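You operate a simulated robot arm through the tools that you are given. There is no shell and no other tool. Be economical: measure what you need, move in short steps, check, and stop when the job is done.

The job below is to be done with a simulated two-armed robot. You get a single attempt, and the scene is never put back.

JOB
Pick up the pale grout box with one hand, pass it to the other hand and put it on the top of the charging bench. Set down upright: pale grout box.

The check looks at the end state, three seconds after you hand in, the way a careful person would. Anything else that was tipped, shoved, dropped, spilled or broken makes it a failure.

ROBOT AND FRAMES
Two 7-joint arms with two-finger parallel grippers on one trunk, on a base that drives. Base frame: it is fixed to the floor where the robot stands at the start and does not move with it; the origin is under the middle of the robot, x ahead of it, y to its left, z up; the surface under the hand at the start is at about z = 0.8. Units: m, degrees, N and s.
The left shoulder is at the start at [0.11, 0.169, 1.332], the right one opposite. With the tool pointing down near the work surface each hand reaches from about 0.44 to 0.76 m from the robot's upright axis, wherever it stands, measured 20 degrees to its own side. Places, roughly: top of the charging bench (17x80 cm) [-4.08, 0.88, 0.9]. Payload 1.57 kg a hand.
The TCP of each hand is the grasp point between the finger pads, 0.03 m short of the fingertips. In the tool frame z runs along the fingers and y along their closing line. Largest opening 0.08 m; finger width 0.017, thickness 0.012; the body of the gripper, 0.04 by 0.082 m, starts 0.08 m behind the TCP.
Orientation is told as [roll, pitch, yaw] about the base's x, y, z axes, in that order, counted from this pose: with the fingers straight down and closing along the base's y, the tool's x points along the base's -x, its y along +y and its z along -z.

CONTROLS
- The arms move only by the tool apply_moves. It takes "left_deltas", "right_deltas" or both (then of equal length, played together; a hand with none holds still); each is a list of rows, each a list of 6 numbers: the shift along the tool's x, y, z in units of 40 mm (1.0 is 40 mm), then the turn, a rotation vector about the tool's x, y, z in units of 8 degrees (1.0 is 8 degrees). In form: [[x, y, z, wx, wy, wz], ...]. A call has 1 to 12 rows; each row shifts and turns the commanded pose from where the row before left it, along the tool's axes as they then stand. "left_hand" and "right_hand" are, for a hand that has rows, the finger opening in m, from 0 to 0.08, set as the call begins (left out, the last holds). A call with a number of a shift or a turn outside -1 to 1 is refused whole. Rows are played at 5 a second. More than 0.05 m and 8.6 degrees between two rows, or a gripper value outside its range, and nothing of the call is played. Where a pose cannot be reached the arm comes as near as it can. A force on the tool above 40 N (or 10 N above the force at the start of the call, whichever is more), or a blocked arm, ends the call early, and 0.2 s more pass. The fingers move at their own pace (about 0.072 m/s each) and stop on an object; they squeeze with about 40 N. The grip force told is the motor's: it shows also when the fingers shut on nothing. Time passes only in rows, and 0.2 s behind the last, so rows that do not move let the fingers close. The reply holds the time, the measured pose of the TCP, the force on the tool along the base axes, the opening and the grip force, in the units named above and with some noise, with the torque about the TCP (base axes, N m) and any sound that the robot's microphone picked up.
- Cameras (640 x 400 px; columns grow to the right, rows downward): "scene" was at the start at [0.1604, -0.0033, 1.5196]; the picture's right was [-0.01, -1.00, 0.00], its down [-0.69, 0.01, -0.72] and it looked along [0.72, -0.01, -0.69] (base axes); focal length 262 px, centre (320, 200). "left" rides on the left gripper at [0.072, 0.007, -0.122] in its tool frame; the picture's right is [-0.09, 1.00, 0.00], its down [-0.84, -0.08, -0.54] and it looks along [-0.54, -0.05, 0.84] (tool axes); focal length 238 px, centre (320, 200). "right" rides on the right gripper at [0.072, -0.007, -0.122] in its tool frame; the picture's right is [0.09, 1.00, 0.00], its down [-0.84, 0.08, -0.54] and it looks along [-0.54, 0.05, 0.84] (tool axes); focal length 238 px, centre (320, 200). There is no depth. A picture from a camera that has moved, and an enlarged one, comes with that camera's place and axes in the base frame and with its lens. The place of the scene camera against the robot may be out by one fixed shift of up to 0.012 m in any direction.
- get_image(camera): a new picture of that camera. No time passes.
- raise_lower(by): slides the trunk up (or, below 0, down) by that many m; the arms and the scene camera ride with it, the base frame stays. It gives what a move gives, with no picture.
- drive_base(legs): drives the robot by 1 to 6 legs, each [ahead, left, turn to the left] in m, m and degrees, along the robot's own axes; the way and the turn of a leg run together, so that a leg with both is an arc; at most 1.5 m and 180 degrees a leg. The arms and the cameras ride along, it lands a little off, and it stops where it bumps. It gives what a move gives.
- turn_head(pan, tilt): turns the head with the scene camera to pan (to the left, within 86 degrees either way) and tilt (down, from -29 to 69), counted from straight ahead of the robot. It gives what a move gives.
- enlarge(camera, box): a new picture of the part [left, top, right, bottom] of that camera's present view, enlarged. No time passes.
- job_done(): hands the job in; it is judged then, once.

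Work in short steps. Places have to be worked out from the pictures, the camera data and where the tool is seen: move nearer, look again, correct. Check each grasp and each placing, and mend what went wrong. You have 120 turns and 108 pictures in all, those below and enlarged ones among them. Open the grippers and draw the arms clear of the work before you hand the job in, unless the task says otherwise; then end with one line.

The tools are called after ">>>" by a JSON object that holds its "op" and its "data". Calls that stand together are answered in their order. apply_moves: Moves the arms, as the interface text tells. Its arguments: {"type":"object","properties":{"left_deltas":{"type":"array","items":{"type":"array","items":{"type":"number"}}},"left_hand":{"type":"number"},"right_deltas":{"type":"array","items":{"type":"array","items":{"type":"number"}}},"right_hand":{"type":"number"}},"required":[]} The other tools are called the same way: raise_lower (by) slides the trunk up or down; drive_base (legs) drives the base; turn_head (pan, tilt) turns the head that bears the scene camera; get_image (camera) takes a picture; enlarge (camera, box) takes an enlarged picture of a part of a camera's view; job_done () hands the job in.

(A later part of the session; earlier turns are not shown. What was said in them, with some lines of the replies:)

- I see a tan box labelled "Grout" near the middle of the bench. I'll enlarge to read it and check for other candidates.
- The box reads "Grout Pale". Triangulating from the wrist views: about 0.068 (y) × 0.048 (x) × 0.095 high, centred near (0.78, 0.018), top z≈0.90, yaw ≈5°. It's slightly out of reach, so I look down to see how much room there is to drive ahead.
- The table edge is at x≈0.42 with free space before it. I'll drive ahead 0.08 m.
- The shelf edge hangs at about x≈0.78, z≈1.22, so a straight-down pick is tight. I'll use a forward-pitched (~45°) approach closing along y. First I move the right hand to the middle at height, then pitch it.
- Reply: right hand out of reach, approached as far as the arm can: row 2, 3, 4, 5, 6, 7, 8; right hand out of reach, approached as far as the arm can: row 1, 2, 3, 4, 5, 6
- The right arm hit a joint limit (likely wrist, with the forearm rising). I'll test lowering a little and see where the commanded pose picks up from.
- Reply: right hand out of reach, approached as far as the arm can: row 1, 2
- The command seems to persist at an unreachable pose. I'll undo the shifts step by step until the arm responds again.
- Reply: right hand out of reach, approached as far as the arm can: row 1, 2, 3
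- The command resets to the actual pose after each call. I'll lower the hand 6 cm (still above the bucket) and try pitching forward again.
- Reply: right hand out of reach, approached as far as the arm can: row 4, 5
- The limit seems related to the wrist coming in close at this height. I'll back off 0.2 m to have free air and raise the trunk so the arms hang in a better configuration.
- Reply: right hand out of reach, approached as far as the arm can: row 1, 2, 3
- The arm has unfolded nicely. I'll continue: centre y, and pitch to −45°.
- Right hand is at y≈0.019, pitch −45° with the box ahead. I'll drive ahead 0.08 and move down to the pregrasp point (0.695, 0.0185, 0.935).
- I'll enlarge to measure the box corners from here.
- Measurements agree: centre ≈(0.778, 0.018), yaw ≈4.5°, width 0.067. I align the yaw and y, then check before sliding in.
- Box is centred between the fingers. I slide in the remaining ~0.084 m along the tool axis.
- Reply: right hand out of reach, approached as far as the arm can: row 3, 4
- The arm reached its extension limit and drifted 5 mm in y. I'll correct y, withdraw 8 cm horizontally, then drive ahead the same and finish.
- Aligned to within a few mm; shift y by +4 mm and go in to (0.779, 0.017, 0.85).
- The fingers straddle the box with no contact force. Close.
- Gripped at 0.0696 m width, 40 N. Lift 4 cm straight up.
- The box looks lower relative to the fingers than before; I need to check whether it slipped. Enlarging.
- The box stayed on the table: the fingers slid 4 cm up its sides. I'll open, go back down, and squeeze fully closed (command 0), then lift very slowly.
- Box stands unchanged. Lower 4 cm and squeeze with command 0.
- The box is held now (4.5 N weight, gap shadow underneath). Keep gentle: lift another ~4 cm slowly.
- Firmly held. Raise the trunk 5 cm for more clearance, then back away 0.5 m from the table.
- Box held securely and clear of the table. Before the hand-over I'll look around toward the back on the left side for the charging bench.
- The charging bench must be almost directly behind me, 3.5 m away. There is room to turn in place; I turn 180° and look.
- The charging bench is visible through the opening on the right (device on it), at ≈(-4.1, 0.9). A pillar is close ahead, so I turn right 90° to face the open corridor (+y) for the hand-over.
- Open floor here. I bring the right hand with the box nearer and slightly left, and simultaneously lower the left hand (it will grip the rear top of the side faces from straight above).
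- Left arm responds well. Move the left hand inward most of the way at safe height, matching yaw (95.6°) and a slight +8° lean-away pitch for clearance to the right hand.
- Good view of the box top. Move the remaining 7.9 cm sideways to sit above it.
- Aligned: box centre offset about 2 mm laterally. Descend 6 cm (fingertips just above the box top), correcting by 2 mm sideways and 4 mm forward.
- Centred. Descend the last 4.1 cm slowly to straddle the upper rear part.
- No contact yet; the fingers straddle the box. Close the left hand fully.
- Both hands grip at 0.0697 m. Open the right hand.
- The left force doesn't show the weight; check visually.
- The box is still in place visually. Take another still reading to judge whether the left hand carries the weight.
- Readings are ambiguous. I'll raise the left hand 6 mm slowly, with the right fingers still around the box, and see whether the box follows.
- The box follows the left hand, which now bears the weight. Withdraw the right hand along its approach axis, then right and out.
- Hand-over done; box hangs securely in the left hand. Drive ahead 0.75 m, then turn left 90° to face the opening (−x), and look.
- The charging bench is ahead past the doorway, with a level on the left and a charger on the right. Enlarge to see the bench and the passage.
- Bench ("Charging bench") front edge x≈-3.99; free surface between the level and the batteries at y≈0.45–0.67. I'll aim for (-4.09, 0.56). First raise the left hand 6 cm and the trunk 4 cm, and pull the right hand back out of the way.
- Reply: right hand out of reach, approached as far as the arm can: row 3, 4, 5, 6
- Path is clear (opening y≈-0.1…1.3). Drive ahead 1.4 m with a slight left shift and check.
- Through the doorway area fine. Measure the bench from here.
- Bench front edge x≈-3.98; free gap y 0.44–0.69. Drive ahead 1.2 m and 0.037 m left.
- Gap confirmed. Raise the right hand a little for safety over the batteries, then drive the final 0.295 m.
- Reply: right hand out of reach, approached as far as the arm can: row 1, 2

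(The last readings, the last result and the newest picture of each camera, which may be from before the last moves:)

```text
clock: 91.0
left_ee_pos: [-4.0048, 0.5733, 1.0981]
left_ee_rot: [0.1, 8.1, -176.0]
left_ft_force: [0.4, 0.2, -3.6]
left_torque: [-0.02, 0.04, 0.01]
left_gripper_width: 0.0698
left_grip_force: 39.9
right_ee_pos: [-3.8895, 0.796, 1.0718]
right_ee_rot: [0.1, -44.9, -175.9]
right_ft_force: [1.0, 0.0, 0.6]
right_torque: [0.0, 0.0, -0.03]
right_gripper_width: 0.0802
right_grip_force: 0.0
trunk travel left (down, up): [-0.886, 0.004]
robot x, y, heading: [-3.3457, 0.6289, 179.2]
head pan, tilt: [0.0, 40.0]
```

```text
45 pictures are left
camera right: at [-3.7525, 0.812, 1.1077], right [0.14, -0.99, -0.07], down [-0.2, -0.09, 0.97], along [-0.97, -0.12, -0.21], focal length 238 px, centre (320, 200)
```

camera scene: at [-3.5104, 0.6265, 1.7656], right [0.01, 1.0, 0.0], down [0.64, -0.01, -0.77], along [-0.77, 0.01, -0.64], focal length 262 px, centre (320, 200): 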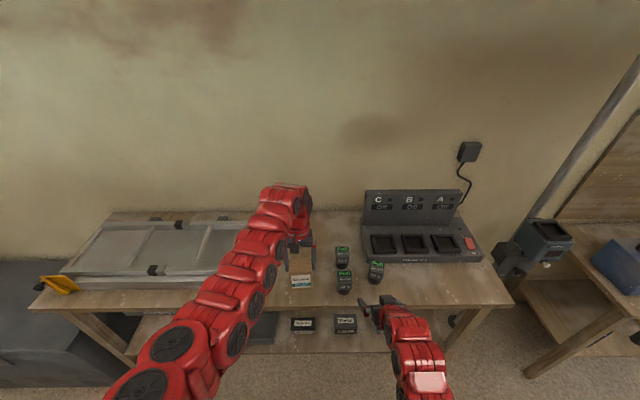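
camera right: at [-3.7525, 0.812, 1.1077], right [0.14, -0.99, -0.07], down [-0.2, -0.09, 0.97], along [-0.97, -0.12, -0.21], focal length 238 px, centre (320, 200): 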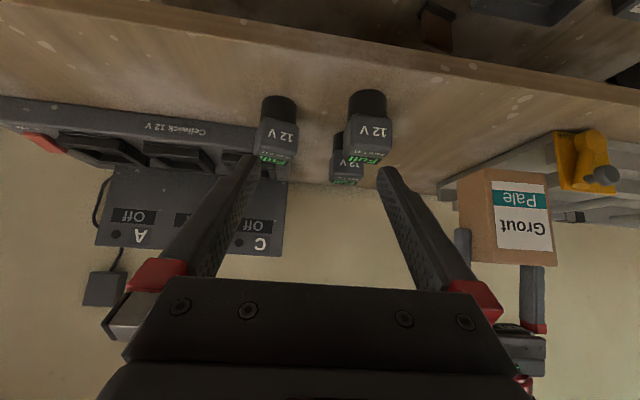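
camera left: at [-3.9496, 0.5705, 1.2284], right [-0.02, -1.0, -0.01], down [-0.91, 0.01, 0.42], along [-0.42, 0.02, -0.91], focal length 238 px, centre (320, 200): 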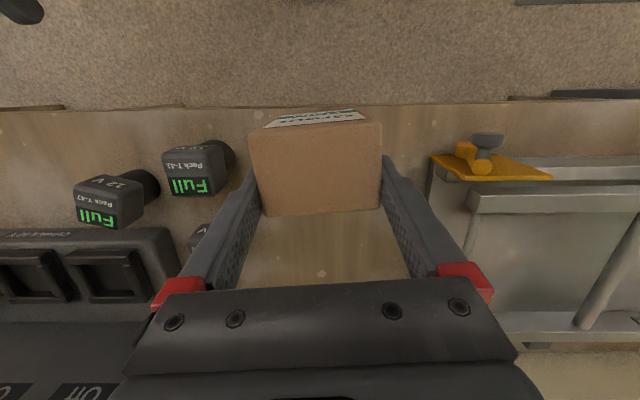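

Gap and clearances look good. Final approach: 0.085 m ahead.

>>> {"op": "drive_base", "data": {"legs": [[0.085, 0.005, 0]]}}

>>> {"op": "apply_moves", "data": {"left_deltas": [[-0.035, 0, 0.2475, 0, 0, 0], [-0.035, 0, 0.2475, 0, 0, 0], [-0.035, 0, 0.2475, 0, 0, 0], [-0.035, 0, 0.2475, 0, 0, 0], [-0.035, 0, 0.2475, 0, 0, 0], [-0.035, 0, 0.2475, 0, 0, 0], [-0.035, 0, 0.2475, 0, 0, 0], [0, 0, 0, 0, 0, 0]], "left_hand": 0.0}}

>>> {"op": "get_image", "data": {"camera": "left"}}

>>> {"op": "get_image", "data": {"camera": "right"}}

```text
clock: 92.1
left_ee_pos: [-4.0867, 0.5703, 1.0991]
left_ee_rot: [0.0, 7.9, -176.0]
left_ft_force: [0.4, 0.5, -3.0]
left_torque: [0.0, 0.06, 0.01]
left_gripper_width: 0.0696
left_grip_force: 39.6
right_ee_pos: [-3.9719, 0.7931, 1.0715]
right_ee_rot: [-0.1, -44.9, -176.0]
right_ft_force: [-0.2, 0.5, 0.1]
right_torque: [-0.03, 0.02, -0.01]
right_gripper_width: 0.08
right_grip_force: 0.0
trunk travel left (down, up): [-0.886, 0.004]
robot x, y, heading: [-3.4287, 0.626, 179.0]
head pan, tilt: [0.0, 40.0]
```

```text
clock: 93.9
left_ee_pos: [-4.0893, 0.5697, 1.0272]
left_ee_rot: [0.0, 8.1, -176.0]
left_ft_force: [0.3, 0.3, -4.0]
left_torque: [0.02, -0.01, -0.02]
left_gripper_width: 0.07
left_grip_force: 40.2
right_ee_pos: [-3.9737, 0.791, 1.0699]
right_ee_rot: [0.1, -44.8, -176.0]
right_ft_force: [0.7, 0.1, -0.7]
right_torque: [0.0, -0.01, 0.02]
right_gripper_width: 0.08
right_grip_force: 0.1
trunk travel left (down, up): [-0.886, 0.004]
robot x, y, heading: [-3.4314, 0.6217, 179.1]
head pan, tilt: [0.0, 40.0]
```

```text
44 pictures are left
camera left: at [-4.0351, 0.5671, 1.1571], right [-0.02, -1.0, -0.01], down [-0.91, 0.01, 0.42], along [-0.42, 0.02, -0.91], focal length 238 px, centre (320, 200)
```

left: 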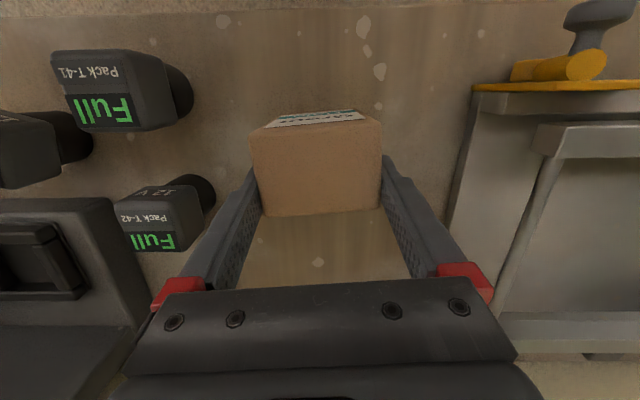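

```text
43 pictures are left
camera right: at [-3.8377, 0.8081, 1.107], right [0.13, -0.99, -0.07], down [-0.21, -0.09, 0.97], along [-0.97, -0.12, -0.22], focal length 238 px, centre (320, 200)
```

right: 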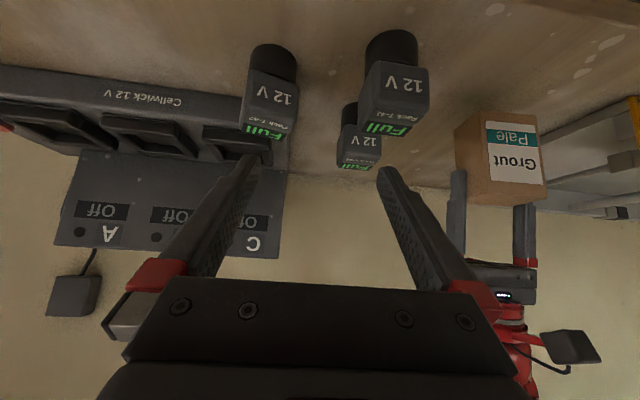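

Clear on both sides; box bottom ≈0.939. Lower 3 cm, then finish in small steps until contact.

>>> {"op": "apply_moves", "data": {"left_deltas": [[-0.028, 0, 0.198, 0, 0, 0], [-0.028, 0, 0.198, 0, 0, 0], [-0.028, 0, 0.198, 0, 0, 0], [-0.018, 0, 0.124, 0, 0, 0], [0, 0, 0, 0, 0, 0]]}}

>>> {"op": "get_image", "data": {"camera": "right"}}

```text
clock: 95.1
left_ee_pos: [-4.0825, 0.5676, 1.0002]
left_ee_rot: [0.1, 8.0, -176.0]
left_ft_force: [-0.2, 0.3, -5.0]
left_torque: [-0.03, 0.05, -0.02]
left_gripper_width: 0.0699
left_grip_force: 40.6
left hand out of reach, approached as far as the arm can: row 2
right_ee_pos: [-3.974, 0.7906, 1.0706]
right_ee_rot: [-0.1, -44.9, -176.1]
right_ft_force: [0.1, 1.1, -0.2]
right_torque: [0.01, 0.0, 0.02]
right_gripper_width: 0.0797
right_grip_force: 0.0
trunk travel left (down, up): [-0.886, 0.004]
robot x, y, heading: [-3.4267, 0.6236, 179.4]
head pan, tilt: [0.0, 40.0]
```

```text
42 pictures are left
camera right: at [-3.8375, 0.8082, 1.1071], right [0.13, -0.99, -0.07], down [-0.21, -0.09, 0.97], along [-0.97, -0.12, -0.22], focal length 238 px, centre (320, 200)
```

right: 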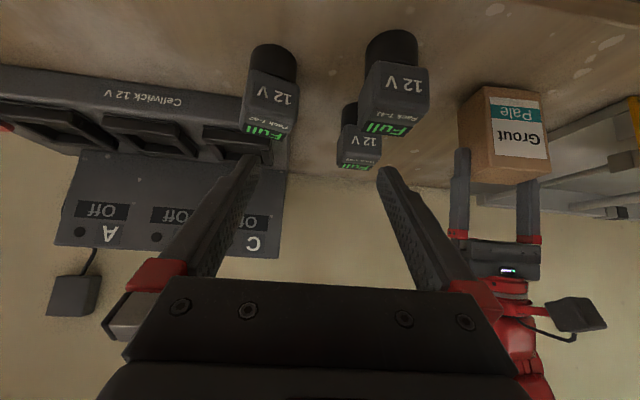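

The arm is at its extension limit, so I'll use the trunk for the remaining ~11 mm, in small steps watching force.

>>> {"op": "raise_lower", "data": {"by": -0.007}}

>>> {"op": "raise_lower", "data": {"by": -0.003}}

>>> {"op": "get_image", "data": {"camera": "right"}}

```text
clock: 95.7
left_ee_pos: [-4.0833, 0.5688, 0.9925]
left_ee_rot: [-0.1, 8.0, -176.0]
left_ft_force: [-0.6, 0.7, -4.1]
left_torque: [-0.03, 0.02, 0.02]
left_gripper_width: 0.0699
left_grip_force: 39.8
right_ee_pos: [-3.9747, 0.7919, 1.0621]
right_ee_rot: [0.0, -44.8, -176.1]
right_ft_force: [-0.4, -0.6, -0.4]
right_torque: [-0.01, 0.0, 0.02]
right_gripper_width: 0.0801
right_grip_force: 0.1
trunk travel left (down, up): [-0.879, 0.011]
robot x, y, heading: [-3.4286, 0.624, 179.4]
head pan, tilt: [0.0, 40.0]
```

```text
clock: 96.2
left_ee_pos: [-4.0828, 0.5687, 0.9927]
left_ee_rot: [0.0, 7.9, -176.0]
left_ft_force: [0.5, -0.7, 14.5]
left_torque: [-0.35, -0.8, -0.07]
left_gripper_width: 0.0699
left_grip_force: 40.2
right_ee_pos: [-3.9724, 0.7925, 1.062]
right_ee_rot: [-0.1, -44.8, -176.0]
right_ft_force: [0.6, 0.1, -0.6]
right_torque: [0.01, -0.01, 0.02]
right_gripper_width: 0.0801
right_grip_force: 0.1
trunk travel left (down, up): [-0.876, 0.014]
robot x, y, heading: [-3.4318, 0.6233, 179.4]
head pan, tilt: [0.0, 40.0]
```

```text
41 pictures are left
camera right: at [-3.8364, 0.8084, 1.0978], right [0.13, -0.99, -0.06], down [-0.2, -0.09, 0.97], along [-0.97, -0.12, -0.21], focal length 238 px, centre (320, 200)
```

right: 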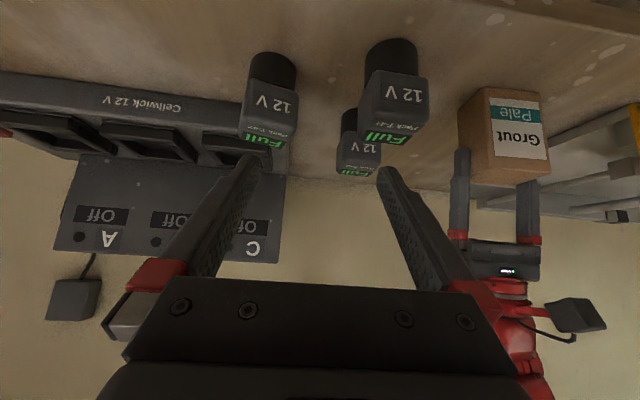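

Contact (14.5 N up). Relieve 1.5 mm, then open the left hand.

>>> {"op": "raise_lower", "data": {"by": 0.0015}}

>>> {"op": "apply_moves", "data": {"left_deltas": [[0, 0, 0, 0, 0, 0], [0, 0, 0, 0, 0, 0], [0, 0, 0, 0, 0, 0]], "left_hand": 0.08}}

>>> {"op": "get_image", "data": {"camera": "left"}}

>>> {"op": "get_image", "data": {"camera": "right"}}

```text
clock: 96.7
left_ee_pos: [-4.0838, 0.568, 0.9925]
left_ee_rot: [-0.1, 7.9, -175.9]
left_ft_force: [-2.4, 0.3, 4.9]
left_torque: [-0.25, -0.02, -0.08]
left_gripper_width: 0.0696
left_grip_force: 39.7
right_ee_pos: [-3.9728, 0.792, 1.0623]
right_ee_rot: [0.0, -44.8, -176.0]
right_ft_force: [-0.2, -0.1, -0.1]
right_torque: [0.0, -0.03, 0.0]
right_gripper_width: 0.0801
right_grip_force: 0.1
trunk travel left (down, up): [-0.878, 0.012]
robot x, y, heading: [-3.4248, 0.6227, 179.3]
head pan, tilt: [0.0, 40.0]
```

```text
clock: 97.5
left_ee_pos: [-4.0842, 0.5679, 0.9922]
left_ee_rot: [0.0, 8.0, -176.0]
left_ft_force: [-1.2, 0.1, -0.5]
left_torque: [-0.02, 0.02, -0.02]
left_gripper_width: 0.0801
left_grip_force: 0.1
right_ee_pos: [-3.9744, 0.7917, 1.0637]
right_ee_rot: [0.0, -44.8, -176.0]
right_ft_force: [0.1, -0.1, -0.1]
right_torque: [0.01, -0.01, -0.01]
right_gripper_width: 0.0799
right_grip_force: 0.0
trunk travel left (down, up): [-0.878, 0.012]
robot x, y, heading: [-3.4292, 0.6234, 179.4]
head pan, tilt: [0.0, 40.0]
```

```text
40 pictures are left
camera left: at [-4.0282, 0.5655, 1.1219], right [-0.02, -1.0, -0.01], down [-0.91, 0.01, 0.42], along [-0.42, 0.02, -0.91], focal length 238 px, centre (320, 200)
```

left: 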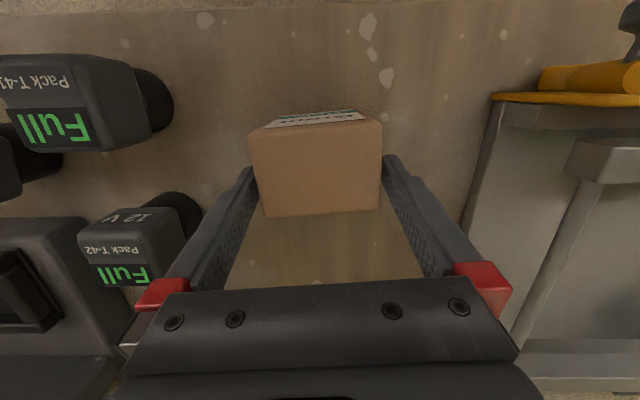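

```text
39 pictures are left
camera right: at [-3.8373, 0.8084, 1.0987], right [0.13, -0.99, -0.06], down [-0.21, -0.09, 0.97], along [-0.97, -0.12, -0.22], focal length 238 px, centre (320, 200)
```

right: 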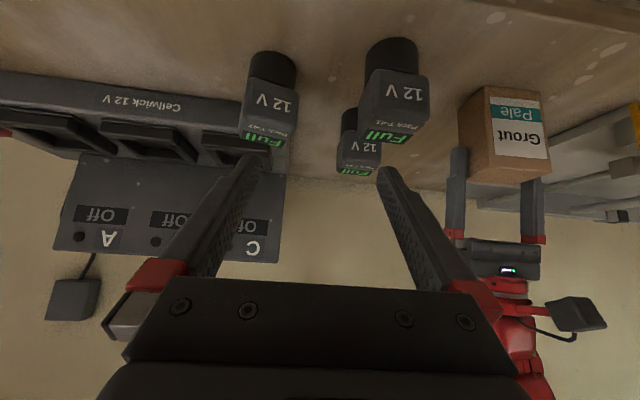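

Box released and standing. Lift the left hand straight up ~10 cm gently.

>>> {"op": "apply_moves", "data": {"left_deltas": [[0.028, 0, -0.198, 0, 0, 0], [0.035, 0, -0.2475, 0, 0, 0], [0.035, 0, -0.2475, 0, 0, 0], [0.05, 0, -0.35, 0, 0, 0], [0.05, 0, -0.35, 0, 0, 0], [0.05, 0, -0.35, 0, 0, 0], [0.05, 0, -0.35, 0, 0, 0], [0.05, 0, -0.35, 0, 0, 0]]}}

>>> {"op": "get_image", "data": {"camera": "left"}}

>>> {"op": "get_image", "data": {"camera": "right"}}

```text
clock: 99.3
left_ee_pos: [-4.0833, 0.5682, 1.0915]
left_ee_rot: [0.0, 8.0, -176.0]
left_ft_force: [-0.2, -0.4, 0.0]
left_torque: [0.0, -0.05, 0.02]
left_gripper_width: 0.0797
left_grip_force: 0.1
right_ee_pos: [-3.9733, 0.7925, 1.0626]
right_ee_rot: [-0.1, -44.7, -176.0]
right_ft_force: [-0.4, 0.4, 0.1]
right_torque: [0.02, 0.0, 0.0]
right_gripper_width: 0.08
right_grip_force: 0.0
trunk travel left (down, up): [-0.878, 0.012]
robot x, y, heading: [-3.424, 0.622, 179.5]
head pan, tilt: [0.0, 40.0]
```

```text
38 pictures are left
camera left: at [-4.0282, 0.5651, 1.2212], right [-0.02, -1.0, -0.01], down [-0.91, 0.01, 0.42], along [-0.42, 0.02, -0.91], focal length 238 px, centre (320, 200)
```

left: 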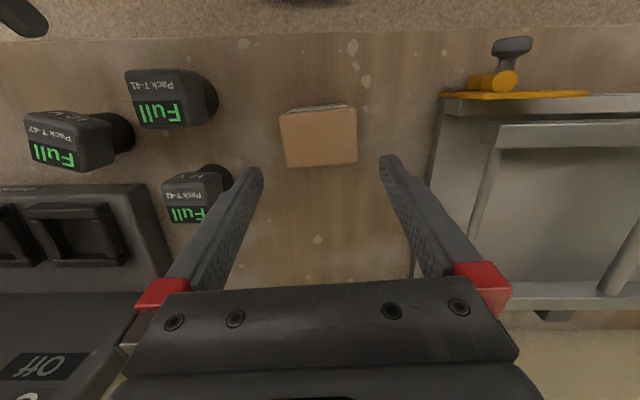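

```text
37 pictures are left
camera right: at [-3.837, 0.8084, 1.0988], right [0.13, -0.99, -0.07], down [-0.21, -0.09, 0.97], along [-0.97, -0.12, -0.22], focal length 238 px, centre (320, 200)
```

right: 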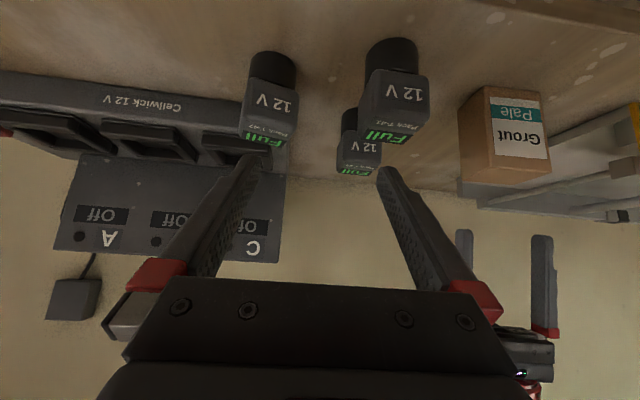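

The box stands upright on the bench and everything else is untouched. Back the robot off 0.35 m to clear the arms and check once more.

>>> {"op": "drive_base", "data": {"legs": [[-0.35, 0, 0]]}}

>>> {"op": "enlarge", "data": {"camera": "scene", "box": [60, 120, 540, 400]}}

>>> {"op": "get_image", "data": {"camera": "right"}}

```text
clock: 101.5
left_ee_pos: [-3.7366, 0.5639, 1.0903]
left_ee_rot: [-0.1, 8.1, -176.0]
left_ft_force: [0.4, -0.2, -0.1]
left_torque: [-0.02, 0.0, 0.01]
left_gripper_width: 0.0802
left_grip_force: 0.0
right_ee_pos: [-3.6275, 0.788, 1.0625]
right_ee_rot: [0.0, -44.8, -176.1]
right_ft_force: [0.3, 0.2, -0.2]
right_torque: [0.04, -0.01, 0.05]
right_gripper_width: 0.0802
right_grip_force: 0.2
trunk travel left (down, up): [-0.878, 0.012]
robot x, y, heading: [-3.0816, 0.6187, 179.4]
head pan, tilt: [0.0, 40.0]
```

```text
1.33 times, centred on (300, 260) of scene
camera zoom: at [-3.2493, 0.6184, 1.7567], right [0.01, 1.0, 0.0], down [0.64, -0.01, -0.77], along [-0.77, 0.01, -0.64], focal length 349 px, centre (347, 120)
```

zoom: 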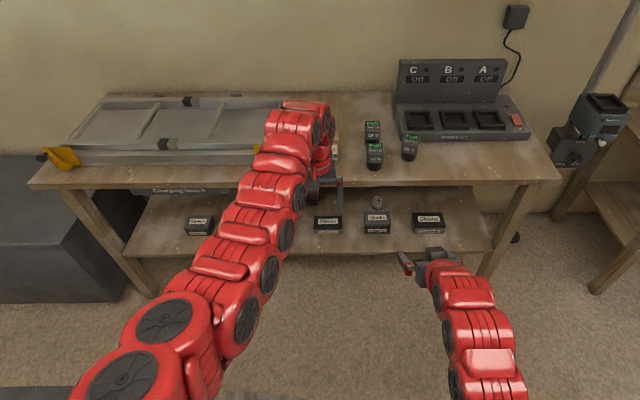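

```text
35 pictures are left
camera right: at [-3.49, 0.8043, 1.0985], right [0.13, -0.99, -0.06], down [-0.21, -0.09, 0.97], along [-0.97, -0.12, -0.22], focal length 238 px, centre (320, 200)
```

right: 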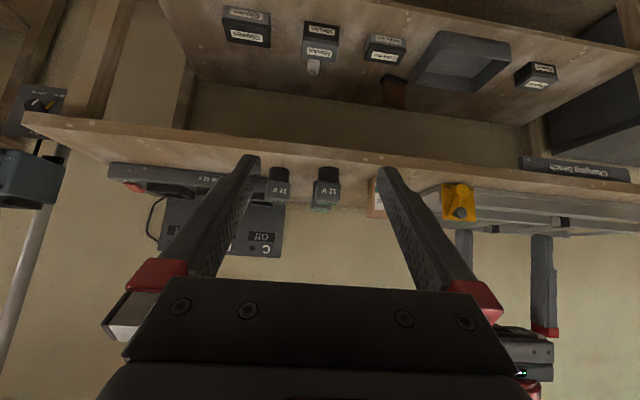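

The box is upright on the bench top (its edge shows behind the right finger), the other items are undisturbed, and both arms are clear with their grippers open. I'm handing in.

>>> {"op": "job_done", "data": {}}

```text
The job is handed in.
```

The pale grout box was picked up with the right hand, passed to the left, and set upright on the charging bench. It stands in the gap between the level and the batteries, with nothing else disturbed.
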